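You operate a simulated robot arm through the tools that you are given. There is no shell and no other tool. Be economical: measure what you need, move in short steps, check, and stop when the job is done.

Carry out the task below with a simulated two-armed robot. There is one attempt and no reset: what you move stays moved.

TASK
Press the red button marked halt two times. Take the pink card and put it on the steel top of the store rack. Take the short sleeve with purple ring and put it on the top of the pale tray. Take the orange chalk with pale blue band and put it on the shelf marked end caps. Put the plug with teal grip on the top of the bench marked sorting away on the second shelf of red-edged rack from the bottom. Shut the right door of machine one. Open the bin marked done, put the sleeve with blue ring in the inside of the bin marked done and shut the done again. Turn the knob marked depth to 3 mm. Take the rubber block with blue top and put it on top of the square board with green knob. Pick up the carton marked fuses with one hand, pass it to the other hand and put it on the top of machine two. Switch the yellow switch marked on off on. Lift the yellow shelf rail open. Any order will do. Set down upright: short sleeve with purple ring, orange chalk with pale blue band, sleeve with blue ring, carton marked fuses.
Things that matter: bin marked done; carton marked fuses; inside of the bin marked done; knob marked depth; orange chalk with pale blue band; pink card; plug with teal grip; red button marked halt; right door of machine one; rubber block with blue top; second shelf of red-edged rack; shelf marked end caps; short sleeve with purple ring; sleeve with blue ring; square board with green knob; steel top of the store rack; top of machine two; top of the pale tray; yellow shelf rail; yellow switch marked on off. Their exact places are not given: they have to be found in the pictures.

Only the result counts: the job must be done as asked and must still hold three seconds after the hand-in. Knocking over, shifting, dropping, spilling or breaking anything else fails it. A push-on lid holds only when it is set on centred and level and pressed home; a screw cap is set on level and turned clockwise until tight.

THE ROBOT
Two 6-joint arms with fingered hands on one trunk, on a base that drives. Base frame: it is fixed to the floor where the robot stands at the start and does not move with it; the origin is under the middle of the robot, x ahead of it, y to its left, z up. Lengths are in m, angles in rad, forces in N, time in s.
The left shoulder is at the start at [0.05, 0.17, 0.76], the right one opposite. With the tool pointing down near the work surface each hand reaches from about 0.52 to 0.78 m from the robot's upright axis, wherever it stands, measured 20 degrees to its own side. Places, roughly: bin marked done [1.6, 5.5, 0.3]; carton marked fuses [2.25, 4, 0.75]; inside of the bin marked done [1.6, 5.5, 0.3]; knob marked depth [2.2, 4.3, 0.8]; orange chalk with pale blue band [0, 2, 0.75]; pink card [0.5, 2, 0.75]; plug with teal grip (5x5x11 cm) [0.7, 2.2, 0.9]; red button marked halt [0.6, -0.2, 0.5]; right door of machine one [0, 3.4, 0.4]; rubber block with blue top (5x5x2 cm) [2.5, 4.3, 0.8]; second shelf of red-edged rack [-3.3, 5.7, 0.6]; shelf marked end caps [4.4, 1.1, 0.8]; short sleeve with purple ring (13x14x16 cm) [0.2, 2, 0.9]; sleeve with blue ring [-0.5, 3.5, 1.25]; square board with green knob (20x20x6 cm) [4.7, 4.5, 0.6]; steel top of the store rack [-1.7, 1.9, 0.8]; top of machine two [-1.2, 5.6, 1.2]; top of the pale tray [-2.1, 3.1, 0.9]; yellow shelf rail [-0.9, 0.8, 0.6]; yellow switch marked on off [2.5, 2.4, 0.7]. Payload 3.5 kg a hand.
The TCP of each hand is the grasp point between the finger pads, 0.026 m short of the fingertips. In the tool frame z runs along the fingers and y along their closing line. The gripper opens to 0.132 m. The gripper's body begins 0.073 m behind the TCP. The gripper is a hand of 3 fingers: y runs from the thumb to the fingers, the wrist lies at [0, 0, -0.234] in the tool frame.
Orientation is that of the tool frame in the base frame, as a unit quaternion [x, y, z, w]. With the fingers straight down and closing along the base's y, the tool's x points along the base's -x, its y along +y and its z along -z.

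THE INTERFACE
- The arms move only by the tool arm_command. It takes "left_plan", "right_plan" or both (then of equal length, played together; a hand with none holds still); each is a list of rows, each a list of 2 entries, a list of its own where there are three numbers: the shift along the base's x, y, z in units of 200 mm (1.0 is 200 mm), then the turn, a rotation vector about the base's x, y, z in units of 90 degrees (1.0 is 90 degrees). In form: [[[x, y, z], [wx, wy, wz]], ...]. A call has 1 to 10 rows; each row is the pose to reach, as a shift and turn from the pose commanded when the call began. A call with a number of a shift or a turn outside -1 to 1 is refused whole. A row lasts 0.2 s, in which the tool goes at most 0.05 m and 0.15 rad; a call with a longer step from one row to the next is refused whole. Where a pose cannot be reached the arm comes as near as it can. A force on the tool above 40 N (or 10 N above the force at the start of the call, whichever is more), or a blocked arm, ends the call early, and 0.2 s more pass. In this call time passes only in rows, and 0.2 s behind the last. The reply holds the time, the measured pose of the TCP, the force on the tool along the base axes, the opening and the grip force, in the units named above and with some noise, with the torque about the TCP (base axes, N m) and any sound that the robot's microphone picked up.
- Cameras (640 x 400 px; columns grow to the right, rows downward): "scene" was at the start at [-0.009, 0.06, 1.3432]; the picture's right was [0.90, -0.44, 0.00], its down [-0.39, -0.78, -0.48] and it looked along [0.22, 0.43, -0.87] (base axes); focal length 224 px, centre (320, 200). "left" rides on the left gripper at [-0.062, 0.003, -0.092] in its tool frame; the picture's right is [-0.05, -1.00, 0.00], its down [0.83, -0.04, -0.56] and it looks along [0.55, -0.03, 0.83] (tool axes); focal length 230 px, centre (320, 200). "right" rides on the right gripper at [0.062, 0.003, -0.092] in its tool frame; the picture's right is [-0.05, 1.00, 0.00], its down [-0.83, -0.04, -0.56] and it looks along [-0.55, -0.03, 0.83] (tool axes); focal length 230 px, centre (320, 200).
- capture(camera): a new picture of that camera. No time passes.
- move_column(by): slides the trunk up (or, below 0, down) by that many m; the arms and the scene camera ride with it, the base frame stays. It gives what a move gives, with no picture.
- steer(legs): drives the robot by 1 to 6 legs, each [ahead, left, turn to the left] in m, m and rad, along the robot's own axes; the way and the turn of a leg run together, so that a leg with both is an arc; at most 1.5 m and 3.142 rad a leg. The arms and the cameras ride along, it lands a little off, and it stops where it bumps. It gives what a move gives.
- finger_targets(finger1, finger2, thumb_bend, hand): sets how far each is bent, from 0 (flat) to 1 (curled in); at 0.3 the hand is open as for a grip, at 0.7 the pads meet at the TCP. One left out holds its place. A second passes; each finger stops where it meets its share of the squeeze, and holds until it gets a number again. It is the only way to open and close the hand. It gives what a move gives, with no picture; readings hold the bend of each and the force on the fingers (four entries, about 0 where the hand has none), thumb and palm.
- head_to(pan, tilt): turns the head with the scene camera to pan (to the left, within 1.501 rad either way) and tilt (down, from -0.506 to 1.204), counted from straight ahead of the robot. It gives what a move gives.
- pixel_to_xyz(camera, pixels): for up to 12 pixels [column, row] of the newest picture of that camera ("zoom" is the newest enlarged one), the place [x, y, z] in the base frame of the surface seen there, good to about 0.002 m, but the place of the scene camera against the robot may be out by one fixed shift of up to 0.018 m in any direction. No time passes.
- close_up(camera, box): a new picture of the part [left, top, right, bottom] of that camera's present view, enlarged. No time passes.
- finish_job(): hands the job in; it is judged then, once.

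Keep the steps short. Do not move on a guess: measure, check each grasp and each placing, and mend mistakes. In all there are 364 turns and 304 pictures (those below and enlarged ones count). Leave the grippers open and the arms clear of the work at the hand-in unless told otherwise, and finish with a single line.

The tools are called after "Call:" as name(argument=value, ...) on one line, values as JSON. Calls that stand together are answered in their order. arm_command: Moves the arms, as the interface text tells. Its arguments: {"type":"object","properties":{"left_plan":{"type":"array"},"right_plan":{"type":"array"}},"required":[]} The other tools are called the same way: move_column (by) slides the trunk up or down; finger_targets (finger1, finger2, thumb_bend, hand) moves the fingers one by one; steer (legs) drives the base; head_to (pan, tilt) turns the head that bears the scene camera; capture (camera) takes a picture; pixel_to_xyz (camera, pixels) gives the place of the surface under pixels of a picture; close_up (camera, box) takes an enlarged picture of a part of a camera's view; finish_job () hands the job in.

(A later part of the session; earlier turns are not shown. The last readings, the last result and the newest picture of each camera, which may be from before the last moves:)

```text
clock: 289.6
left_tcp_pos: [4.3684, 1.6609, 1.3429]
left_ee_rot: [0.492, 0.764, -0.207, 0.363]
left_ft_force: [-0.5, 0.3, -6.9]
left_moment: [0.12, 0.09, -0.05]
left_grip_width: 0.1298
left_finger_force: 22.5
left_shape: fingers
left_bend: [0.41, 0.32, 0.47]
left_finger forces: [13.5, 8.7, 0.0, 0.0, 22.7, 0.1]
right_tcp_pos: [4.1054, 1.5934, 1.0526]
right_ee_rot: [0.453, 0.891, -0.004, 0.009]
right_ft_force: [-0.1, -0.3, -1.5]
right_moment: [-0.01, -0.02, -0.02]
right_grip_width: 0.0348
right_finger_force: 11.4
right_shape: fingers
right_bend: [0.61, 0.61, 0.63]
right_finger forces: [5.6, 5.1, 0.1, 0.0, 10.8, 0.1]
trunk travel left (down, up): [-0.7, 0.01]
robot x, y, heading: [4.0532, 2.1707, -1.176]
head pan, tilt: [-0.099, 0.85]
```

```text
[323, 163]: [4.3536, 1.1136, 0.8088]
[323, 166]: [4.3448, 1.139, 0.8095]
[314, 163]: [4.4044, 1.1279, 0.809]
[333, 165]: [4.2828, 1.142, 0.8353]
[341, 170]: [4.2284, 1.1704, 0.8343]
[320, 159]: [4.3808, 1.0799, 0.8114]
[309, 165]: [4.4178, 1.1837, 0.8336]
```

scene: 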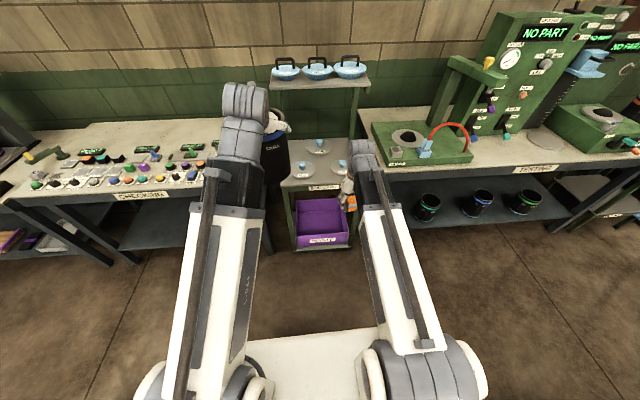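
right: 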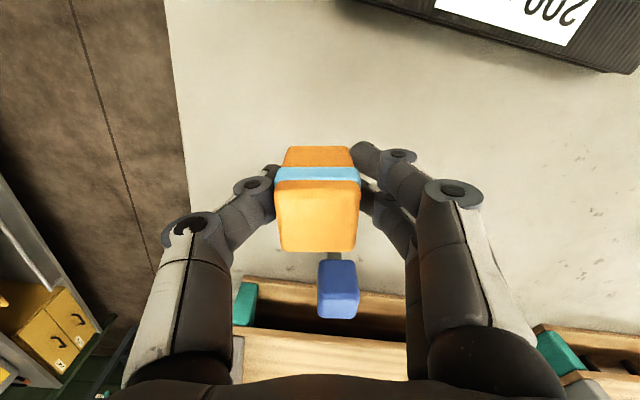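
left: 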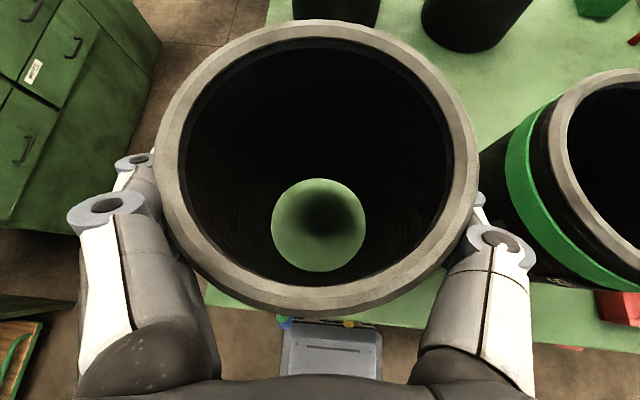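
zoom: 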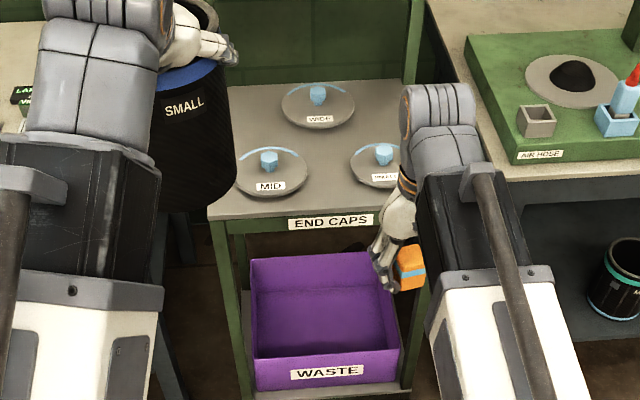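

Spot between the three caps: (4.352,1.125). I'll pull the left hand back 0.1 m (upper shelf near), then drive 0.45 ahead and 0.05 left.

Call:
arm_command(left_plan=[[[-0.09, 0.23, 0], [0, 0, 0]], [[-0.18, 0.45, 0], [0, 0, 0]]])

Call:
steer(legs=[[0.45, 0.048, 0]])

Call:
capture(camera="right")

Call:
capture(camera="scene")

```text
clock: 290.2
left_tcp_pos: [4.3321, 1.7356, 1.3617]
left_ee_rot: [0.491, 0.765, -0.206, 0.362]
left_ft_force: [0.3, -0.4, -6.4]
left_moment: [0.08, 0.06, -0.03]
left_grip_width: 0.1295
left_finger_force: 22.6
left_shape: fingers
left_bend: [0.41, 0.32, 0.47]
left_finger forces: [13.2, 9.1, 0.1, 0.0, 22.4, 0.1]
left hand out of reach, approached as far as the arm can: row 2
right_tcp_pos: [4.1056, 1.5918, 1.0535]
right_ee_rot: [0.453, 0.892, -0.003, 0.008]
right_ft_force: [0.2, 0.2, -0.7]
right_moment: [0.03, 0.0, 0.02]
right_grip_width: 0.0349
right_finger_force: 10.3
right_shape: fingers
right_bend: [0.61, 0.61, 0.63]
right_finger forces: [5.7, 5.3, 0.0, 0.0, 10.8, 0.1]
trunk travel left (down, up): [-0.7, 0.01]
robot x, y, heading: [4.0529, 2.1741, -1.174]
head pan, tilt: [-0.099, 0.85]
```

```text
clock: 292.9
left_tcp_pos: [4.5494, 1.3323, 1.3608]
left_ee_rot: [0.493, 0.764, -0.207, 0.361]
left_ft_force: [-0.7, -1.1, -5.3]
left_moment: [0.1, 0.06, -0.02]
left_grip_width: 0.1296
left_finger_force: 22.5
left_shape: fingers
left_bend: [0.41, 0.32, 0.47]
left_finger forces: [13.1, 9.0, 0.0, 0.0, 22.4, 0.1]
right_tcp_pos: [4.325, 1.1891, 1.052]
right_ee_rot: [0.453, 0.891, -0.004, 0.008]
right_ft_force: [1.4, -0.3, -1.1]
right_moment: [0.05, 0.03, 0.0]
right_grip_width: 0.035
right_finger_force: 11.4
right_shape: fingers
right_bend: [0.61, 0.61, 0.63]
right_finger forces: [5.5, 5.2, 0.0, 0.1, 10.8, 0.0]
trunk travel left (down, up): [-0.7, 0.01]
robot x, y, heading: [4.2702, 1.769, -1.176]
head pan, tilt: [-0.099, 0.85]
```

```text
180 pictures are left
```

right: 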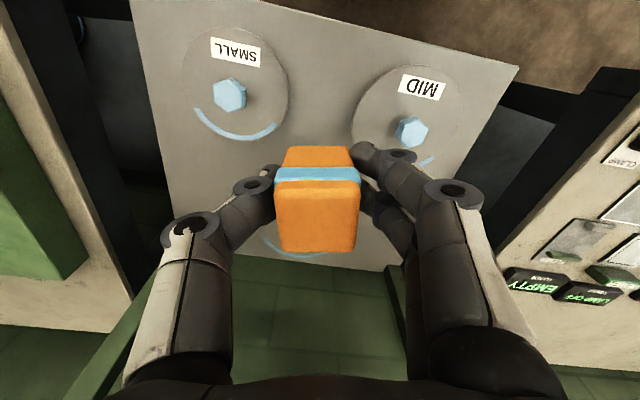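

```text
179 pictures are left
```

scene: 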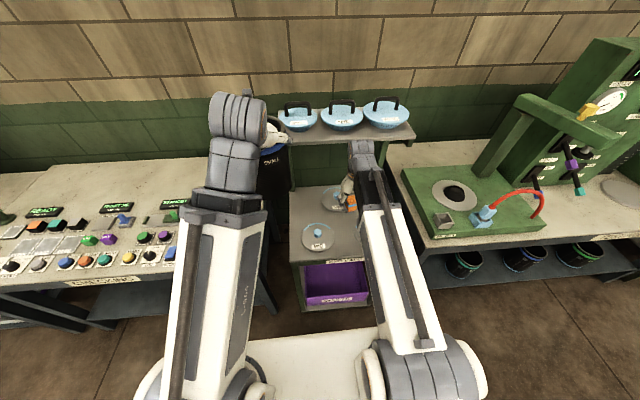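

Call:
pixel_to_xyz(camera="right", pixels=[[230, 80], [288, 85], [200, 120], [270, 130], [355, 120], [412, 115], [430, 155], [290, 250], [265, 238], [320, 60], [460, 60], [320, 120]])

```text
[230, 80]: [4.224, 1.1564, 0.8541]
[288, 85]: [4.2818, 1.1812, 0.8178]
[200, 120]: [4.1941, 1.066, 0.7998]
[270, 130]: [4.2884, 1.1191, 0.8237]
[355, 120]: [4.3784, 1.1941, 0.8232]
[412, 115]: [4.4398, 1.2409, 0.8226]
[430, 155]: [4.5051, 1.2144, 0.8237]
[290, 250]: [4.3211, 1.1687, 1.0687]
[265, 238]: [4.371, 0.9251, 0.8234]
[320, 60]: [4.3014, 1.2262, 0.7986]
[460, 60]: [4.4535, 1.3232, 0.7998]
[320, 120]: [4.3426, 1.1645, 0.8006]
```

Shelf z 0.7995; caps' rims at z 0.823. I'll aim at (4.325,1.205), and turn the hand +44° so the fingers open toward free space, lowering part-way.

Call:
arm_command(right_plan=[[[0, 0.03, -0.1], [0, 0, 0.08]], [[0, 0.05, -0.2], [0, 0, 0.16]], [[0, 0.08, -0.3], [0, 0, 0.24]], [[0, 0.08, -0.4], [0, 0, 0.32]], [[0, 0.08, -0.5], [0, 0, 0.4]], [[0, 0.08, -0.6], [0, 0, 0.49]]])

Call:
capture(camera="right")

```text
clock: 294.3
left_tcp_pos: [4.5492, 1.3317, 1.3616]
left_ee_rot: [0.492, 0.764, -0.206, 0.363]
left_ft_force: [0.4, 0.3, -7.2]
left_moment: [0.1, 0.07, 0.02]
left_grip_width: 0.1297
left_finger_force: 22.4
left_shape: fingers
left_bend: [0.41, 0.32, 0.47]
left_finger forces: [12.9, 9.1, 0.0, 0.0, 22.4, 0.0]
right_tcp_pos: [4.3227, 1.2061, 0.9339]
right_ee_rot: [0.084, 0.996, 0.0, 0.009]
right_ft_force: [-0.3, -0.5, -1.9]
right_moment: [-0.01, 0.0, -0.03]
right_grip_width: 0.0354
right_finger_force: 10.9
right_shape: fingers
right_bend: [0.61, 0.61, 0.63]
right_finger forces: [5.7, 5.0, 0.0, 0.0, 10.7, 0.0]
trunk travel left (down, up): [-0.7, 0.01]
robot x, y, heading: [4.272, 1.7682, -1.18]
head pan, tilt: [-0.099, 0.85]
```

```text
178 pictures are left
```

right: 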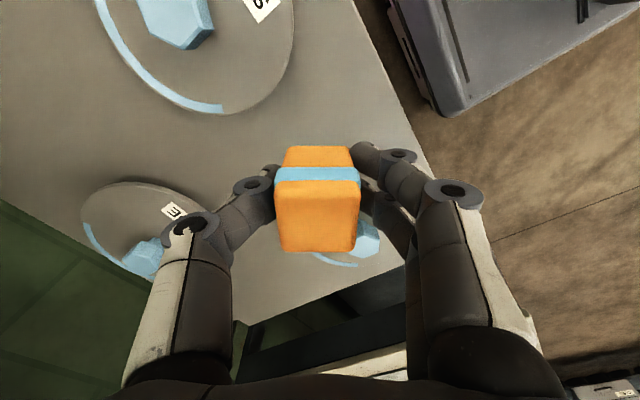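

Call:
pixel_to_xyz(camera="right", pixels=[[285, 60], [250, 100], [222, 110], [325, 255], [365, 240], [345, 262], [200, 200], [400, 120], [330, 110], [375, 250]])

```text
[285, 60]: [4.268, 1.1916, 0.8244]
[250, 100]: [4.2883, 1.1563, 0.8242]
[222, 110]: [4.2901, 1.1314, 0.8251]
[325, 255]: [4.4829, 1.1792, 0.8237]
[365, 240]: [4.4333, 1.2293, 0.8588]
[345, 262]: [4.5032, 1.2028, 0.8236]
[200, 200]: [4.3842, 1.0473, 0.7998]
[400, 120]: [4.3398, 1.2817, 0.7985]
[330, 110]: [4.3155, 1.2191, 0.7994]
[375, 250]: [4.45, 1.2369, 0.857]
```

Clear on both sides. I'll lower 95 mm then creep to contact.

Call:
arm_command(right_plan=[[[0, 0, -0.2], [0, 0, 0]], [[0, 0, -0.4], [0, 0, 0]], [[0, 0, -0.46], [0, 0, 0]], [[0, 0, -0.48], [0, 0, 0]], [[0, 0, -0.495], [0, 0, 0]]])

Call:
capture(camera="right")

```text
clock: 295.5
left_tcp_pos: [4.549, 1.3313, 1.3615]
left_ee_rot: [0.492, 0.764, -0.207, 0.362]
left_ft_force: [0.0, 0.3, -7.0]
left_moment: [0.08, 0.08, -0.02]
left_grip_width: 0.1296
left_finger_force: 21.8
left_shape: fingers
left_bend: [0.41, 0.32, 0.47]
left_finger forces: [13.0, 9.0, 0.0, 0.0, 22.2, 0.0]
right_tcp_pos: [4.3236, 1.2056, 0.8339]
right_ee_rot: [0.086, 0.996, 0.0, 0.01]
right_ft_force: [0.0, 1.2, -0.4]
right_moment: [-0.04, 0.0, 0.01]
right_grip_width: 0.0351
right_finger_force: 10.4
right_shape: fingers
right_bend: [0.61, 0.61, 0.63]
right_finger forces: [5.6, 5.1, 0.1, 0.1, 10.7, 0.1]
trunk travel left (down, up): [-0.7, 0.01]
robot x, y, heading: [4.2709, 1.7689, -1.18]
head pan, tilt: [-0.099, 0.85]
```

```text
177 pictures are left
```

right: 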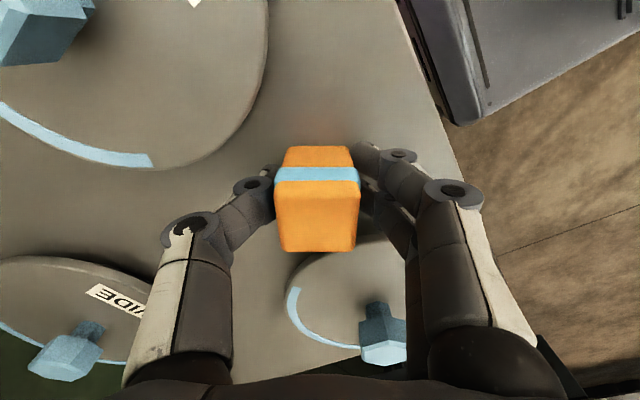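

Call:
arm_command(right_plan=[[[0, 0, -0.007], [0, 0, 0]], [[0, 0, -0.014], [0, 0, 0]], [[0, 0, -0.021], [0, 0, 0]]])

```text
clock: 296.3
left_tcp_pos: [4.5488, 1.3332, 1.3614]
left_ee_rot: [0.492, 0.764, -0.207, 0.363]
left_ft_force: [-0.2, -0.1, -6.6]
left_moment: [0.12, 0.06, -0.01]
left_grip_width: 0.1299
left_finger_force: 22.1
left_shape: fingers
left_bend: [0.41, 0.32, 0.47]
left_finger forces: [13.0, 8.9, 0.1, 0.0, 22.2, 0.0]
right_tcp_pos: [4.3244, 1.2054, 0.8326]
right_ee_rot: [0.086, 0.996, -0.001, 0.01]
right_ft_force: [2.2, -1.4, 13.2]
right_moment: [-0.09, -0.05, -0.02]
right_grip_width: 0.0344
right_finger_force: 12.9
right_shape: fingers
right_bend: [0.62, 0.62, 0.64]
right_finger forces: [6.4, 6.1, 0.0, 0.0, 13.0, 0.0]
trunk travel left (down, up): [-0.7, 0.01]
robot x, y, heading: [4.2724, 1.7681, -1.18]
head pan, tilt: [-0.099, 0.85]
```

Contact (13 N). I'll open slightly and rise.

Call:
finger_targets(hand="right", finger1=0.54, finger2=0.54, thumb_bend=0.56)

Call:
arm_command(right_plan=[[[0, 0, 0.05], [0, 0, 0]], [[0, 0, 0.2], [0, 0, 0]], [[0, 0, 0.4], [0, 0, 0]], [[0, 0, 0.65], [0, 0, 0]], [[0, 0, 0.9], [0, 0, 0]]])

Call:
capture(camera="right")

```text
clock: 297.3
left_tcp_pos: [4.5503, 1.3329, 1.3621]
left_ee_rot: [0.492, 0.765, -0.206, 0.362]
left_ft_force: [-0.2, 0.1, -7.1]
left_moment: [0.08, 0.06, -0.02]
left_grip_width: 0.1296
left_finger_force: 22.0
left_shape: fingers
left_bend: [0.41, 0.32, 0.47]
left_finger forces: [12.9, 8.9, 0.0, 0.0, 22.3, 0.1]
right_tcp_pos: [4.324, 1.2072, 0.832]
right_ee_rot: [0.086, 0.996, -0.002, 0.011]
right_ft_force: [2.4, -3.1, 27.1]
right_moment: [-0.14, 0.07, 0.05]
right_grip_width: 0.0398
right_finger_force: 13.7
right_shape: fingers
right_bend: [0.59, 0.57, 0.58]
right_finger forces: [7.7, 5.5, 0.0, 0.0, 14.4, 0.1]
trunk travel left (down, up): [-0.7, 0.01]
robot x, y, heading: [4.2722, 1.7694, -1.179]
head pan, tilt: [-0.099, 0.85]
```

```text
clock: 298.5
left_tcp_pos: [4.5479, 1.3319, 1.3605]
left_ee_rot: [0.493, 0.764, -0.207, 0.362]
left_ft_force: [-0.3, -0.3, -6.8]
left_moment: [0.14, 0.07, 0.04]
left_grip_width: 0.1296
left_finger_force: 22.0
left_shape: fingers
left_bend: [0.41, 0.32, 0.47]
left_finger forces: [13.1, 9.0, 0.0, 0.1, 22.3, 0.1]
right_tcp_pos: [4.3235, 1.206, 1.0129]
right_ee_rot: [0.085, 0.996, 0.0, 0.009]
right_ft_force: [-0.3, 0.4, -0.9]
right_moment: [0.02, 0.0, 0.01]
right_grip_width: 0.0506
right_finger_force: 0.2
right_shape: fingers
right_bend: [0.54, 0.54, 0.56]
right_finger forces: [0.0, 0.0, 0.1, 0.1, 0.0, 0.0]
trunk travel left (down, up): [-0.7, 0.01]
robot x, y, heading: [4.271, 1.7723, -1.178]
head pan, tilt: [-0.099, 0.85]
```

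```text
176 pictures are left
```

right: 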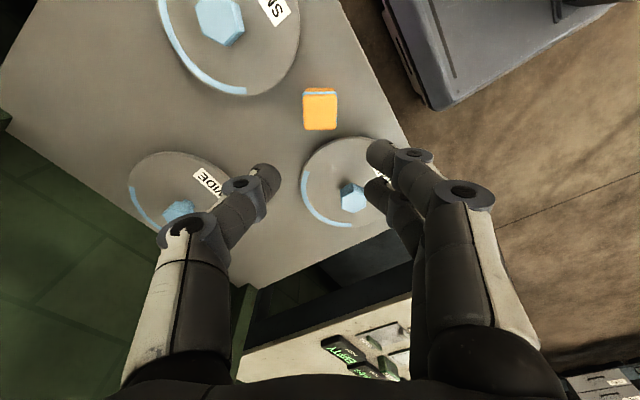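

The chalk stands upright on the END CAPS shelf. Next is the yellow on/off switch at the end of the SHEETS table. I'll drive back along the way I came and turn to face that table.

Call:
steer(legs=[[-0.45, 0, 0], [0, -1.1, 0], [0, -1.08, 0], [-0.92, 0, 0], [0, 0, 1.39]])

Call:
head_to(pan=0, tilt=0.7)

Call:
capture(camera="scene")

```text
clock: 319.4
left_tcp_pos: [2.2077, 2.3962, 1.3611]
left_ee_rot: [-0.116, 0.902, 0.074, 0.41]
left_ft_force: [-0.8, 0.0, -6.5]
left_moment: [-0.03, 0.15, 0.01]
left_grip_width: 0.1292
left_finger_force: 22.2
left_shape: fingers
left_bend: [0.41, 0.32, 0.47]
left_finger forces: [12.8, 8.6, 0.0, 0.1, 21.6, 0.1]
right_tcp_pos: [2.295, 2.1544, 1.0116]
right_ee_rot: [-0.577, 0.817, 0.006, 0.007]
right_ft_force: [-0.4, 0.8, 0.4]
right_moment: [0.0, -0.01, 0.0]
right_grip_width: 0.0505
right_finger_force: 0.1
right_shape: fingers
right_bend: [0.54, 0.54, 0.56]
right_finger forces: [0.1, 0.0, 0.1, 0.0, 0.0, 0.1]
trunk travel left (down, up): [-0.7, 0.01]
robot x, y, heading: [1.732, 2.193, 0.223]
head pan, tilt: [-0.099, 0.85]
```

```text
clock: 320.1
left_tcp_pos: [2.2091, 2.3965, 1.361]
left_ee_rot: [-0.117, 0.902, 0.075, 0.41]
left_ft_force: [-0.4, 0.3, -7.9]
left_moment: [-0.06, 0.12, 0.01]
left_grip_width: 0.1297
left_finger_force: 21.4
left_shape: fingers
left_bend: [0.41, 0.32, 0.47]
left_finger forces: [12.7, 8.5, 0.0, 0.0, 21.4, 0.0]
right_tcp_pos: [2.2949, 2.1523, 1.0109]
right_ee_rot: [-0.578, 0.816, 0.006, 0.007]
right_ft_force: [0.5, 0.4, -0.5]
right_moment: [0.03, 0.0, -0.04]
right_grip_width: 0.0504
right_finger_force: 0.0
right_shape: fingers
right_bend: [0.54, 0.54, 0.56]
right_finger forces: [0.0, 0.0, 0.1, 0.0, 0.1, 0.0]
trunk travel left (down, up): [-0.7, 0.01]
robot x, y, heading: [1.7284, 2.1932, 0.22]
head pan, tilt: [0.0, 0.7]
```

```text
175 pictures are left
```

scene: 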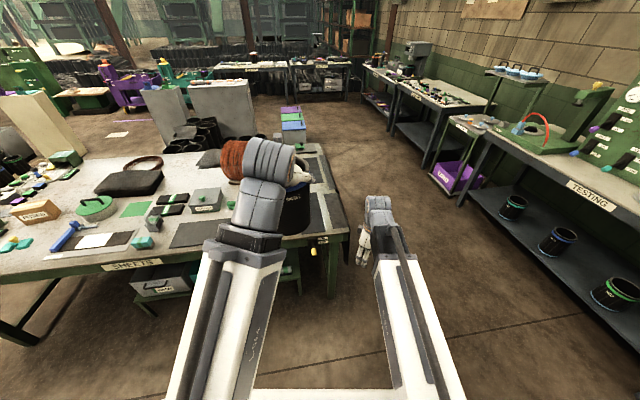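

Call:
close_up(camera="scene", box=[270, 215, 370, 295])

Call:
pixel_to_xyz(camera="scene", pixels=[[315, 252], [314, 247], [322, 239], [300, 242], [345, 232], [290, 250], [327, 270]])

Call:
capture(camera="right")

```text
5.00 times, centred on (320, 255) of scene
```

zoom: 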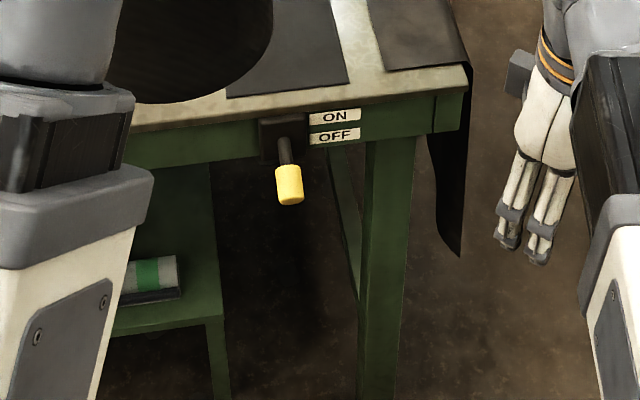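

```text
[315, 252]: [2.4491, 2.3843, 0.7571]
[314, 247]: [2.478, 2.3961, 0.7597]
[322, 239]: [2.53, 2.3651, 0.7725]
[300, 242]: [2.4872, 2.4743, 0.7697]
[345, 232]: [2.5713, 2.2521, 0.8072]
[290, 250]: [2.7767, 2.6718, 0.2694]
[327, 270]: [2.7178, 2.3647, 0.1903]
```

```text
173 pictures are left
```

right: 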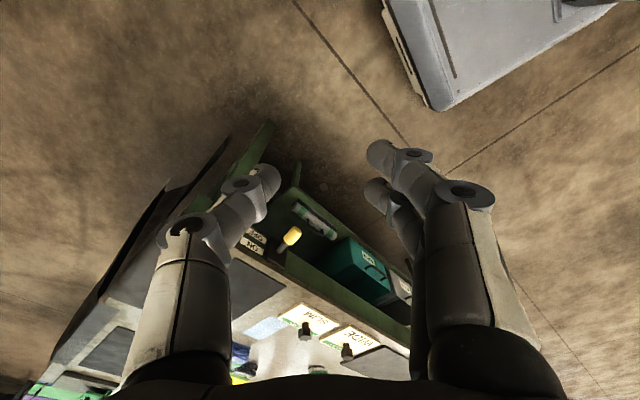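

Call:
pixel_to_xyz(camera="right", pixels=[[291, 237], [283, 246], [297, 230], [254, 245], [320, 215]])

Call:
arm_command(right_plan=[[[0, 0, 0], [0, 0, -0.09]], [[0, 0, 0], [0, 0, -0.18]], [[0, 0, 0], [0, 0, -0.27]], [[0, 0, 0], [0, 0, -0.36]], [[0, 0, 0], [0, 0, -0.45]], [[0, 0, 0], [0, 0, -0.54]], [[0, 0, 0], [0, 0, -0.63]]])

Call:
capture(camera="right")

```text
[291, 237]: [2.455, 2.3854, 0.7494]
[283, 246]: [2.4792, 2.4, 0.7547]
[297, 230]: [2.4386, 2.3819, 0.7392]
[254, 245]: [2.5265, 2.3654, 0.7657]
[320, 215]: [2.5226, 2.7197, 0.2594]
```

```text
clock: 321.7
left_tcp_pos: [2.2087, 2.3973, 1.3609]
left_ee_rot: [-0.116, 0.902, 0.075, 0.41]
left_ft_force: [0.3, -0.3, -6.8]
left_moment: [-0.04, 0.1, -0.01]
left_grip_width: 0.1297
left_finger_force: 21.5
left_shape: fingers
left_bend: [0.41, 0.32, 0.47]
left_finger forces: [12.7, 8.6, 0.0, 0.0, 21.6, 0.0]
right_tcp_pos: [2.2936, 2.1536, 1.0117]
right_ee_rot: [-0.119, 0.993, 0.001, 0.01]
right_ft_force: [-0.1, -0.4, -0.4]
right_moment: [0.01, -0.02, 0.01]
right_grip_width: 0.0505
right_finger_force: 0.1
right_shape: fingers
right_bend: [0.54, 0.54, 0.56]
right_finger forces: [0.1, 0.1, 0.1, 0.1, 0.0, 0.1]
trunk travel left (down, up): [-0.7, 0.01]
robot x, y, heading: [1.7286, 2.1977, 0.226]
head pan, tilt: [0.0, 0.7]
```

```text
172 pictures are left
```

right: 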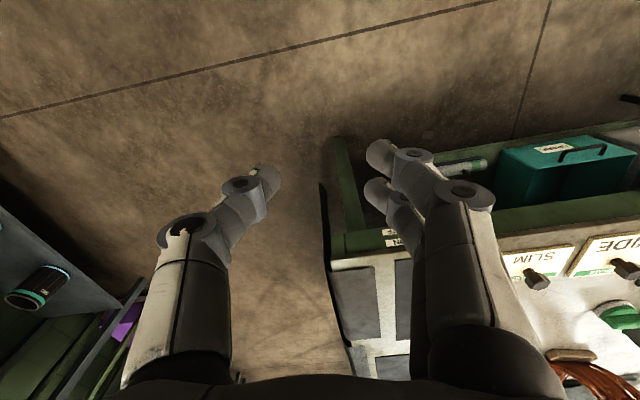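

Lever tip at (2.44–2.48, 2.39), z≈0.745, pointing slightly down (OFF). I'll shift the robot 0.15 m left so the right arm has it in front, then bring the open hand over it.

Call:
steer(legs=[[0, 0.15, 0]])

Call:
finger_targets(hand="right", finger1=0.45, finger2=0.45, thumb_bend=0.45)

```text
clock: 323.1
left_tcp_pos: [2.1745, 2.5441, 1.3607]
left_ee_rot: [-0.117, 0.902, 0.074, 0.409]
left_ft_force: [0.0, 1.7, -5.8]
left_moment: [-0.03, 0.1, 0.01]
left_grip_width: 0.1297
left_finger_force: 21.7
left_shape: fingers
left_bend: [0.41, 0.32, 0.47]
left_finger forces: [12.7, 8.9, 0.1, 0.1, 21.6, 0.1]
right_tcp_pos: [2.2601, 2.3001, 1.0108]
right_ee_rot: [-0.12, 0.993, 0.001, 0.009]
right_ft_force: [-0.3, -0.9, 0.2]
right_moment: [-0.02, -0.04, -0.01]
right_grip_width: 0.0505
right_finger_force: 0.0
right_shape: fingers
right_bend: [0.54, 0.54, 0.56]
right_finger forces: [0.1, 0.0, 0.1, 0.0, 0.0, 0.0]
trunk travel left (down, up): [-0.7, 0.01]
robot x, y, heading: [1.6956, 2.3394, 0.225]
head pan, tilt: [0.0, 0.7]
```

```text
clock: 324.1
left_tcp_pos: [2.1739, 2.5422, 1.3615]
left_ee_rot: [-0.116, 0.902, 0.075, 0.409]
left_ft_force: [0.3, 0.3, -6.2]
left_moment: [-0.07, 0.12, 0.0]
left_grip_width: 0.1293
left_finger_force: 21.5
left_shape: fingers
left_bend: [0.41, 0.32, 0.47]
left_finger forces: [12.6, 8.8, 0.1, 0.0, 21.6, 0.1]
right_tcp_pos: [2.2601, 2.2989, 1.0107]
right_ee_rot: [-0.12, 0.993, 0.002, 0.008]
right_ft_force: [-1.2, 0.2, 0.0]
right_moment: [0.0, 0.03, 0.04]
right_grip_width: 0.084
right_finger_force: 0.0
right_shape: fingers
right_bend: [0.45, 0.45, 0.45]
right_finger forces: [0.1, 0.0, 0.1, 0.0, 0.0, 0.0]
trunk travel left (down, up): [-0.7, 0.01]
robot x, y, heading: [1.6943, 2.3421, 0.226]
head pan, tilt: [0.0, 0.7]
```

Call:
arm_command(right_plan=[[[0.19, 0.087, 0], [0, 0, 0]], [[0.4, 0.18, 0], [0, 0, 0]], [[0.6, 0.27, -0.1], [0, 0, 0]], [[0.78, 0.35, -0.25], [0, 0, 0]], [[0.93, 0.435, -0.4], [0, 0, 0]], [[0.93, 0.435, -0.6], [0, 0, 0]], [[0.93, 0.435, -0.8], [0, 0, 0]]])

Call:
capture(camera="right")

```text
clock: 325.7
left_tcp_pos: [2.1752, 2.5426, 1.3612]
left_ee_rot: [-0.117, 0.902, 0.075, 0.41]
left_ft_force: [0.0, 0.5, -6.7]
left_moment: [-0.08, 0.12, 0.0]
left_grip_width: 0.1295
left_finger_force: 21.4
left_shape: fingers
left_bend: [0.41, 0.32, 0.47]
left_finger forces: [12.6, 8.7, 0.0, 0.0, 21.7, 0.0]
right_tcp_pos: [2.4423, 2.3867, 0.8508]
right_ee_rot: [-0.121, 0.993, 0.002, 0.01]
right_ft_force: [0.6, 0.0, 0.4]
right_moment: [0.03, -0.02, 0.01]
right_grip_width: 0.084
right_finger_force: 0.0
right_shape: fingers
right_bend: [0.45, 0.45, 0.45]
right_finger forces: [0.0, 0.0, 0.0, 0.1, 0.1, 0.0]
right hand out of reach, approached as far as the arm can: row 7
trunk travel left (down, up): [-0.7, 0.01]
robot x, y, heading: [1.6936, 2.3431, 0.224]
head pan, tilt: [0.0, 0.7]
```

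```text
171 pictures are left
```

right: 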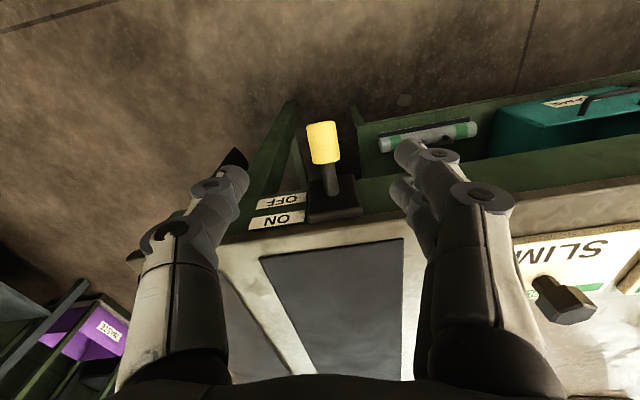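

The lever is between the digits but the arm is near its reach. I'll drive 0.07 m closer (hand still above), then go down onto the lever.

Call:
steer(legs=[[0.07, 0, 0]])

Call:
arm_command(right_plan=[[[-0.15, -0.04, 0], [0, 0, 0]], [[-0.31, -0.08, 0], [0, 0, 0]], [[-0.31, -0.08, -0.2], [0, 0, 0]], [[-0.31, -0.08, -0.4], [0, 0, 0]], [[-0.31, -0.08, -0.53], [0, 0, 0]]])

Call:
capture(camera="right")

```text
clock: 326.7
left_tcp_pos: [2.2451, 2.5595, 1.3598]
left_ee_rot: [-0.117, 0.902, 0.074, 0.409]
left_ft_force: [0.3, 0.3, -6.6]
left_moment: [-0.05, 0.1, 0.02]
left_grip_width: 0.1294
left_finger_force: 21.6
left_shape: fingers
left_bend: [0.41, 0.32, 0.47]
left_finger forces: [12.7, 8.7, 0.0, 0.1, 21.5, 0.1]
right_tcp_pos: [2.5118, 2.4034, 0.8516]
right_ee_rot: [-0.122, 0.993, 0.003, 0.01]
right_ft_force: [0.1, 0.2, 0.0]
right_moment: [0.05, 0.03, 0.02]
right_grip_width: 0.0841
right_finger_force: 0.1
right_shape: fingers
right_bend: [0.45, 0.45, 0.45]
right_finger forces: [0.0, 0.0, 0.0, 0.0, 0.1, 0.0]
trunk travel left (down, up): [-0.7, 0.01]
robot x, y, heading: [1.7656, 2.3581, 0.224]
head pan, tilt: [0.0, 0.7]
```

```text
clock: 327.9
left_tcp_pos: [2.2445, 2.5581, 1.3611]
left_ee_rot: [-0.117, 0.902, 0.075, 0.409]
left_ft_force: [0.2, -0.5, -7.0]
left_moment: [-0.05, 0.12, 0.01]
left_grip_width: 0.1292
left_finger_force: 21.3
left_shape: fingers
left_bend: [0.41, 0.32, 0.47]
left_finger forces: [12.5, 8.6, 0.0, 0.0, 21.2, 0.1]
right_tcp_pos: [2.4473, 2.3872, 0.7453]
right_ee_rot: [-0.121, 0.993, 0.002, 0.012]
right_ft_force: [0.5, -0.3, 0.6]
right_moment: [0.03, 0.0, 0.03]
right_grip_width: 0.0841
right_finger_force: 0.0
right_shape: fingers
right_bend: [0.45, 0.45, 0.45]
right_finger forces: [0.0, 0.1, 0.0, 0.0, 0.1, 0.0]
trunk travel left (down, up): [-0.7, 0.01]
robot x, y, heading: [1.7632, 2.3616, 0.228]
head pan, tilt: [0.0, 0.7]
```

```text
170 pictures are left
```

right: 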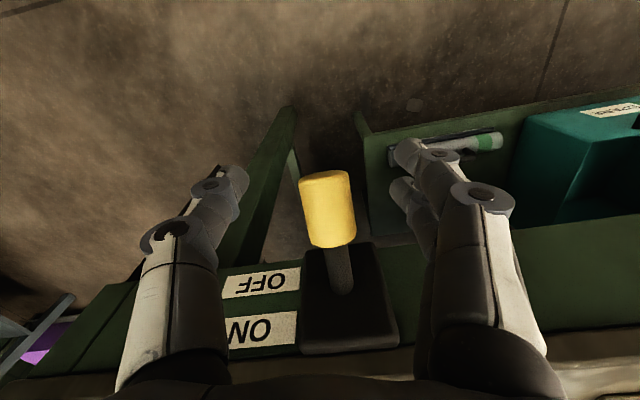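

The yellow lever is between the digits. I'll close on it and then raise along its arc.

Call:
finger_targets(hand="right", finger1=0.66, finger2=0.66, thumb_bend=0.66)

Call:
arm_command(right_plan=[[[-0.01, 0, 0.05], [0, 0, 0]], [[-0.02, 0, 0.1], [0, 0, 0]], [[-0.02, 0, 0.15], [0, 0, 0]], [[-0.015, 0, 0.2], [0, 0, 0]], [[0, 0, 0.25], [0, 0, 0]], [[0.02, 0, 0.3], [0, 0, 0]]])

Call:
capture(camera="right")

```text
clock: 328.9
left_tcp_pos: [2.2422, 2.5588, 1.3607]
left_ee_rot: [-0.117, 0.902, 0.075, 0.41]
left_ft_force: [0.6, 0.5, -7.0]
left_moment: [-0.07, 0.12, 0.03]
left_grip_width: 0.1295
left_finger_force: 21.4
left_shape: fingers
left_bend: [0.41, 0.32, 0.47]
left_finger forces: [12.5, 8.6, 0.0, 0.0, 21.3, 0.1]
right_tcp_pos: [2.4478, 2.387, 0.7452]
right_ee_rot: [-0.121, 0.993, 0.002, 0.011]
right_ft_force: [-1.1, 1.4, -1.6]
right_moment: [0.03, 0.02, 0.05]
right_grip_width: 0.0195
right_finger_force: 2.0
right_shape: fingers
right_bend: [0.65, 0.64, 0.65]
right_finger forces: [0.6, 1.7, 0.0, 0.0, 1.2, 0.1]
trunk travel left (down, up): [-0.7, 0.01]
robot x, y, heading: [1.7641, 2.3589, 0.226]
head pan, tilt: [0.0, 0.7]
```

```text
clock: 330.3
left_tcp_pos: [2.2413, 2.5583, 1.3597]
left_ee_rot: [-0.118, 0.902, 0.076, 0.409]
left_ft_force: [-0.4, 0.1, -6.6]
left_moment: [-0.03, 0.11, 0.0]
left_grip_width: 0.1296
left_finger_force: 21.2
left_shape: fingers
left_bend: [0.41, 0.32, 0.47]
left_finger forces: [12.5, 8.6, 0.1, 0.0, 21.3, 0.0]
right_tcp_pos: [2.4528, 2.3881, 0.806]
right_ee_rot: [-0.121, 0.993, 0.002, 0.011]
right_ft_force: [-1.5, 4.1, 0.4]
right_moment: [0.13, 0.05, 0.01]
right_grip_width: 0.0223
right_finger_force: 2.5
right_shape: fingers
right_bend: [0.62, 0.65, 0.66]
right_finger forces: [2.4, 1.6, 0.0, 0.0, 0.0, 0.0]
trunk travel left (down, up): [-0.7, 0.01]
robot x, y, heading: [1.7604, 2.3601, 0.224]
head pan, tilt: [0.0, 0.7]
heard: click, click
```

```text
169 pictures are left
```

right: 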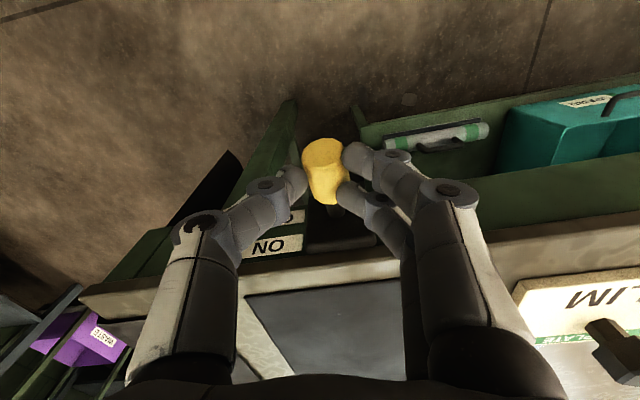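

Two clicks were heard. I'll measure the lever's position now and then raise a bit more to its stop.

Call:
pixel_to_xyz(camera="right", pixels=[[325, 150], [325, 190], [320, 165]])

Call:
arm_command(right_plan=[[[0.01, 0, 0.03], [0, 0, 0]], [[0.02, 0, 0.06], [0, 0, 0]], [[0.03, 0, 0.09], [0, 0, 0]]])

Call:
capture(camera="right")

Call:
pixel_to_xyz(camera="right", pixels=[[325, 150], [325, 190], [320, 165]])

```text
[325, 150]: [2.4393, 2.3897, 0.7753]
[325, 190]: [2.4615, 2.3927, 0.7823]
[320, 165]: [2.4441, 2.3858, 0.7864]
```

```text
clock: 331.1
left_tcp_pos: [2.2427, 2.5583, 1.3616]
left_ee_rot: [-0.117, 0.902, 0.075, 0.409]
left_ft_force: [0.4, 0.5, -6.3]
left_moment: [-0.02, 0.15, 0.01]
left_grip_width: 0.1294
left_finger_force: 21.5
left_shape: fingers
left_bend: [0.41, 0.32, 0.47]
left_finger forces: [12.5, 8.6, 0.0, 0.1, 21.3, 0.1]
right_tcp_pos: [2.4583, 2.3865, 0.8243]
right_ee_rot: [-0.121, 0.993, 0.002, 0.011]
right_ft_force: [0.1, 0.3, 0.5]
right_moment: [0.02, -0.03, -0.03]
right_grip_width: 0.0172
right_finger_force: 0.1
right_shape: fingers
right_bend: [0.66, 0.66, 0.66]
right_finger forces: [0.0, 0.0, 0.0, 0.1, 0.0, 0.1]
trunk travel left (down, up): [-0.7, 0.01]
robot x, y, heading: [1.7642, 2.3582, 0.226]
head pan, tilt: [0.0, 0.7]
```

```text
168 pictures are left
```

right: 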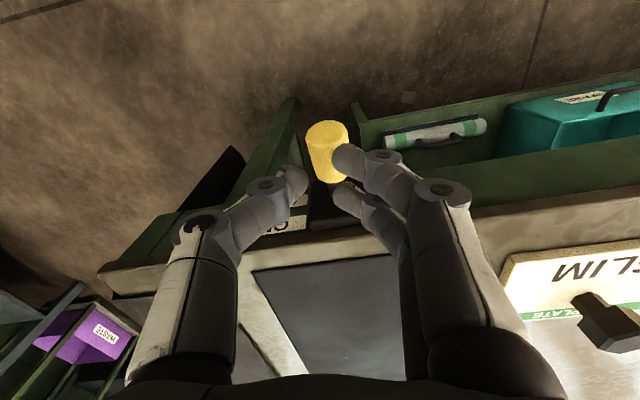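

```text
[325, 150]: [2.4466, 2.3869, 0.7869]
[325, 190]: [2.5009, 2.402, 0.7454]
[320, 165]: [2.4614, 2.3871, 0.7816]
```

The lever is now up (tip z≈0.787 vs 0.745). I'll open, raise the hand and check the lever visually.

Call:
finger_targets(hand="right", finger1=0.45, finger2=0.45, thumb_bend=0.45)

Call:
arm_command(right_plan=[[[0, 0, 0.2], [0, 0, 0]], [[0, 0, 0.45], [0, 0, 0]], [[-0.2, -0.05, 0.6], [0, 0, 0]], [[-0.4, -0.1, 0.7], [0, 0, 0]]])

Call:
close_up(camera="scene", box=[270, 215, 390, 315])

Call:
capture(camera="right")

```text
clock: 332.1
left_tcp_pos: [2.244, 2.5585, 1.3617]
left_ee_rot: [-0.117, 0.902, 0.074, 0.41]
left_ft_force: [0.6, -0.5, -6.2]
left_moment: [-0.05, 0.11, -0.01]
left_grip_width: 0.1295
left_finger_force: 21.5
left_shape: fingers
left_bend: [0.41, 0.32, 0.47]
left_finger forces: [12.5, 8.8, 0.0, 0.0, 21.3, 0.0]
right_tcp_pos: [2.4579, 2.3871, 0.8258]
right_ee_rot: [-0.121, 0.993, 0.002, 0.011]
right_ft_force: [-0.3, 0.1, 0.1]
right_moment: [-0.01, 0.03, 0.03]
right_grip_width: 0.0841
right_finger_force: 0.0
right_shape: fingers
right_bend: [0.45, 0.45, 0.45]
right_finger forces: [0.0, 0.0, 0.1, 0.1, 0.0, 0.0]
trunk travel left (down, up): [-0.7, 0.01]
robot x, y, heading: [1.7634, 2.3557, 0.222]
head pan, tilt: [0.0, 0.7]
```

```text
refused: row 3 steps farther than a row can; nothing moved
```

```text
4.00 times, centred on (330, 265) of scene
```

zoom: 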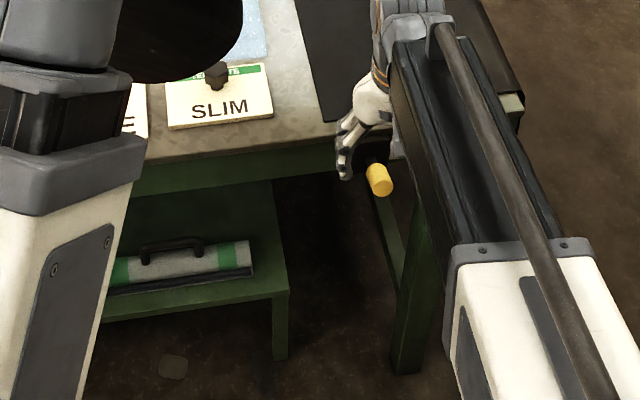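

```text
166 pictures are left
```

right: 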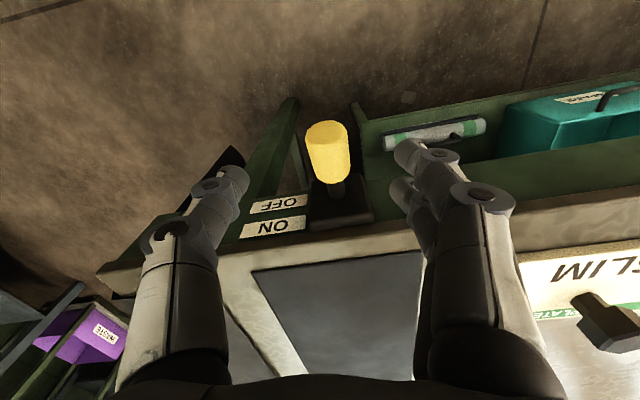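

Call:
pixel_to_xyz(camera="right", pixels=[[325, 132], [328, 160], [338, 188], [355, 210]])

Call:
arm_command(right_plan=[[[0, 0, 0.2], [0, 0, 0]], [[0, 0, 0.45], [0, 0, 0]], [[-0.15, -0.05, 0.6], [0, 0, 0]], [[-0.3, -0.1, 0.7], [0, 0, 0]]])

```text
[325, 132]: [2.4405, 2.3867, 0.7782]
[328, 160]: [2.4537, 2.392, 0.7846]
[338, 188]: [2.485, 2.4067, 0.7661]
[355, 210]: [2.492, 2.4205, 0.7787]
```

```text
clock: 333.1
left_tcp_pos: [2.2418, 2.5589, 1.3609]
left_ee_rot: [-0.117, 0.902, 0.076, 0.409]
left_ft_force: [-0.1, -0.4, -6.6]
left_moment: [-0.06, 0.1, 0.01]
left_grip_width: 0.1294
left_finger_force: 20.9
left_shape: fingers
left_bend: [0.41, 0.32, 0.47]
left_finger forces: [12.4, 8.8, 0.1, 0.0, 21.2, 0.0]
right_tcp_pos: [2.3999, 2.3677, 0.9648]
right_ee_rot: [-0.121, 0.993, 0.002, 0.011]
right_ft_force: [0.0, 0.1, 0.8]
right_moment: [-0.03, 0.01, 0.01]
right_grip_width: 0.084
right_finger_force: 0.1
right_shape: fingers
right_bend: [0.45, 0.45, 0.45]
right_finger forces: [0.1, 0.0, 0.1, 0.0, 0.0, 0.0]
trunk travel left (down, up): [-0.7, 0.01]
robot x, y, heading: [1.765, 2.3576, 0.226]
head pan, tilt: [0.0, 0.7]
```

The lever points up: ON. Next are the knob, carton and rubber block further left. I'll look left before sliding.

Call:
head_to(pan=1.0, tilt=0.5)

Call:
capture(camera="scene")

```text
clock: 334.4
left_tcp_pos: [2.2419, 2.5585, 1.3601]
left_ee_rot: [-0.117, 0.902, 0.075, 0.409]
left_ft_force: [-0.1, -0.3, -5.9]
left_moment: [-0.03, 0.11, -0.02]
left_grip_width: 0.1295
left_finger_force: 20.9
left_shape: fingers
left_bend: [0.41, 0.32, 0.47]
left_finger forces: [12.4, 8.6, 0.0, 0.1, 21.3, 0.1]
right_tcp_pos: [2.3998, 2.3678, 0.964]
right_ee_rot: [-0.121, 0.993, 0.003, 0.012]
right_ft_force: [0.4, -0.3, 0.4]
right_moment: [0.04, -0.03, 0.01]
right_grip_width: 0.084
right_finger_force: 0.1
right_shape: fingers
right_bend: [0.45, 0.45, 0.45]
right_finger forces: [0.0, 0.0, 0.0, 0.1, 0.0, 0.0]
trunk travel left (down, up): [-0.7, 0.01]
robot x, y, heading: [1.7625, 2.3597, 0.227]
head pan, tilt: [1.0, 0.499]
```

```text
165 pictures are left
```

scene: 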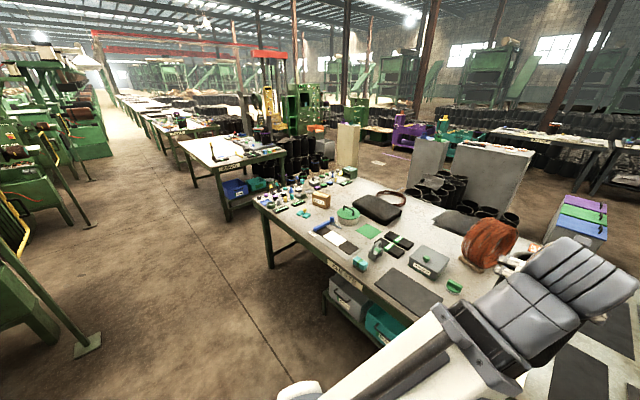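

Call:
close_up(camera="scene", box=[180, 120, 460, 290])

Call:
pixel_to_xyz(camera="scene", pixels=[[322, 200], [300, 200], [270, 215], [345, 265], [272, 262], [290, 185], [350, 173], [230, 215], [600, 200], [215, 160], [85, 345], [240, 140]])

```text
2.29 times, centred on (320, 205) of scene
```

zoom: 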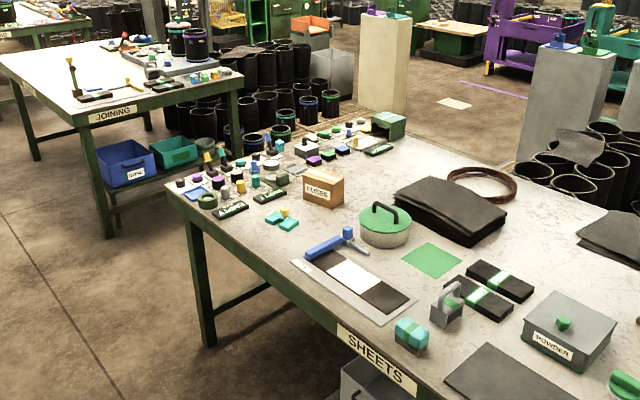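

```text
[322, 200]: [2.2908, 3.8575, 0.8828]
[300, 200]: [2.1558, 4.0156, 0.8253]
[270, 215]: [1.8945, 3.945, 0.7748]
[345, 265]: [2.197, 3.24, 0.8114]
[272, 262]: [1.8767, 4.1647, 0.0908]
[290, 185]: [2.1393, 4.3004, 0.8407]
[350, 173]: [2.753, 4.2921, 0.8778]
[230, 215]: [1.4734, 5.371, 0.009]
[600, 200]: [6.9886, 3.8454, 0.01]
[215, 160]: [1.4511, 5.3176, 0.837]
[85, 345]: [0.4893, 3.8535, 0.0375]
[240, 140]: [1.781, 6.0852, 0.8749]
```

I see FUSES carton on the SHEETS table and, under the JOINING table beyond, a blue bin (DONE). I'll take the sleeve there: turn to face north, drive up the aisle and slide right between the tables.

Call:
steer(legs=[[0, 0, 1.727], [1.1, 0, 0], [1.0, 0, 0]])

Call:
head_to(pan=-0.7, tilt=0.65)

Call:
capture(camera="scene")

```text
clock: 349.1
left_tcp_pos: [0.6323, 4.7292, 1.3604]
left_ee_rot: [0.769, -0.485, -0.363, -0.204]
left_ft_force: [-0.7, 0.1, -7.3]
left_moment: [-0.1, -0.08, 0.02]
left_grip_width: 0.1291
left_finger_force: 20.5
left_shape: fingers
left_bend: [0.41, 0.32, 0.47]
left_finger forces: [12.2, 8.4, 0.1, 0.0, 20.8, 0.0]
right_tcp_pos: [0.7916, 4.9159, 0.9629]
right_ee_rot: [0.841, -0.541, -0.009, -0.005]
right_ft_force: [0.3, 0.3, 0.0]
right_moment: [-0.02, -0.01, 0.04]
right_grip_width: 0.084
right_finger_force: 0.1
right_shape: fingers
right_bend: [0.45, 0.45, 0.45]
right_finger forces: [0.0, 0.0, 0.1, 0.0, 0.0, 0.1]
trunk travel left (down, up): [-0.7, 0.01]
robot x, y, heading: [0.9202, 4.2929, 1.986]
head pan, tilt: [1.0, 0.499]
```

```text
clock: 350.8
left_tcp_pos: [0.6322, 4.7269, 1.3605]
left_ee_rot: [0.769, -0.485, -0.363, -0.203]
left_ft_force: [0.9, -0.2, -7.0]
left_moment: [-0.09, -0.02, -0.01]
left_grip_width: 0.1292
left_finger_force: 20.7
left_shape: fingers
left_bend: [0.41, 0.32, 0.47]
left_finger forces: [12.3, 8.4, 0.1, 0.0, 20.8, 0.1]
right_tcp_pos: [0.7913, 4.9173, 0.9628]
right_ee_rot: [0.841, -0.541, -0.01, -0.005]
right_ft_force: [0.2, 0.3, 0.6]
right_moment: [0.03, -0.02, 0.01]
right_grip_width: 0.0843
right_finger_force: 0.1
right_shape: fingers
right_bend: [0.45, 0.45, 0.45]
right_finger forces: [0.0, 0.0, 0.0, 0.0, 0.1, 0.0]
trunk travel left (down, up): [-0.7, 0.01]
robot x, y, heading: [0.919, 4.2975, 1.98]
head pan, tilt: [-0.7, 0.649]
```

```text
163 pictures are left
```

scene: 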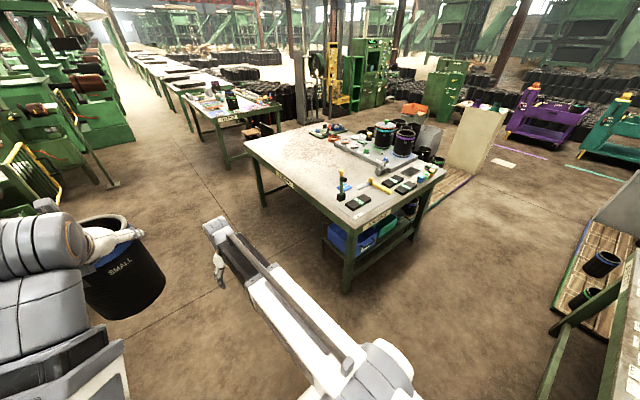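

Call:
close_up(camera="scene", box=[240, 120, 460, 300])

Call:
pixel_to_xyz(camera="scene", pixels=[[346, 290], [345, 222], [440, 175], [245, 145], [350, 238], [335, 248], [385, 235], [340, 230], [430, 215], [370, 220]])

```text
2.22 times, centred on (350, 210) of scene
```

zoom: 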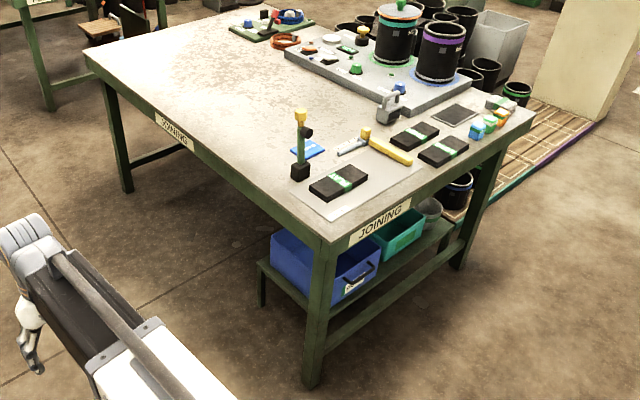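

```text
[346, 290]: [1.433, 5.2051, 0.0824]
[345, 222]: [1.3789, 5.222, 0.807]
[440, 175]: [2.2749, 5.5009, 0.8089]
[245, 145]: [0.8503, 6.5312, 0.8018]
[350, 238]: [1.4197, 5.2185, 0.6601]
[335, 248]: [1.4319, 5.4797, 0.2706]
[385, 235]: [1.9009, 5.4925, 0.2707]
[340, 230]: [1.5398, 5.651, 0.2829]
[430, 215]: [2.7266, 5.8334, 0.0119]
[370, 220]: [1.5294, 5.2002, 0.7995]
```

The blue bin slides under the JOINING table's near end, its handle toward me. I'll back up slightly, square up and slide right 1.05 m to face it.

Call:
steer(legs=[[-0.2, 0, -0.026], [0, -1.08, 0]])

Call:
head_to(pan=-0.05, tilt=0.95)

Call:
capture(camera="scene")

```text
clock: 355.6
left_tcp_pos: [1.3206, 4.8161, 1.3597]
left_ee_rot: [0.723, -0.553, -0.342, -0.234]
left_ft_force: [-1.4, 1.3, -6.4]
left_moment: [-0.08, -0.08, -0.02]
left_grip_width: 0.129
left_finger_force: 21.6
left_shape: fingers
left_bend: [0.41, 0.32, 0.47]
left_finger forces: [12.8, 9.0, 0.1, 0.0, 21.6, 0.0]
right_tcp_pos: [1.5097, 4.9741, 0.9628]
right_ee_rot: [0.789, -0.614, -0.008, -0.006]
right_ft_force: [-0.4, 0.1, 0.4]
right_moment: [-0.04, -0.04, 0.02]
right_grip_width: 0.0847
right_finger_force: 0.0
right_shape: fingers
right_bend: [0.45, 0.45, 0.45]
right_finger forces: [0.1, 0.1, 0.1, 0.0, 0.0, 0.1]
trunk travel left (down, up): [-0.7, 0.01]
robot x, y, heading: [1.5286, 4.3385, 1.802]
head pan, tilt: [-0.7, 0.649]
stopped in leg 2: the robot was blocked; the commanded pose is now the measured one
```

```text
clock: 356.6
left_tcp_pos: [1.3211, 4.8159, 1.3606]
left_ee_rot: [0.722, -0.552, -0.343, -0.235]
left_ft_force: [-0.5, -0.7, -7.4]
left_moment: [-0.1, -0.03, 0.01]
left_grip_width: 0.1291
left_finger_force: 21.2
left_shape: fingers
left_bend: [0.41, 0.32, 0.47]
left_finger forces: [12.5, 9.1, 0.0, 0.1, 21.7, 0.1]
right_tcp_pos: [1.5107, 4.9728, 0.9627]
right_ee_rot: [0.79, -0.614, -0.009, -0.007]
right_ft_force: [0.3, -0.8, -0.4]
right_moment: [-0.02, 0.0, 0.0]
right_grip_width: 0.0846
right_finger_force: 0.0
right_shape: fingers
right_bend: [0.45, 0.45, 0.45]
right_finger forces: [0.0, 0.0, 0.2, 0.0, 0.0, 0.0]
trunk travel left (down, up): [-0.7, 0.01]
robot x, y, heading: [1.5267, 4.3404, 1.802]
head pan, tilt: [-0.051, 0.949]
```

```text
161 pictures are left
```

scene: 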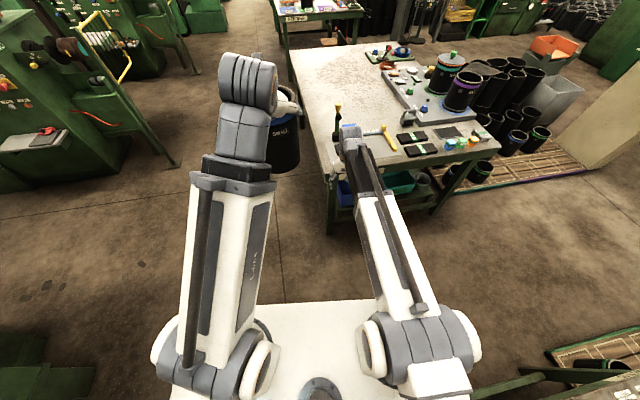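

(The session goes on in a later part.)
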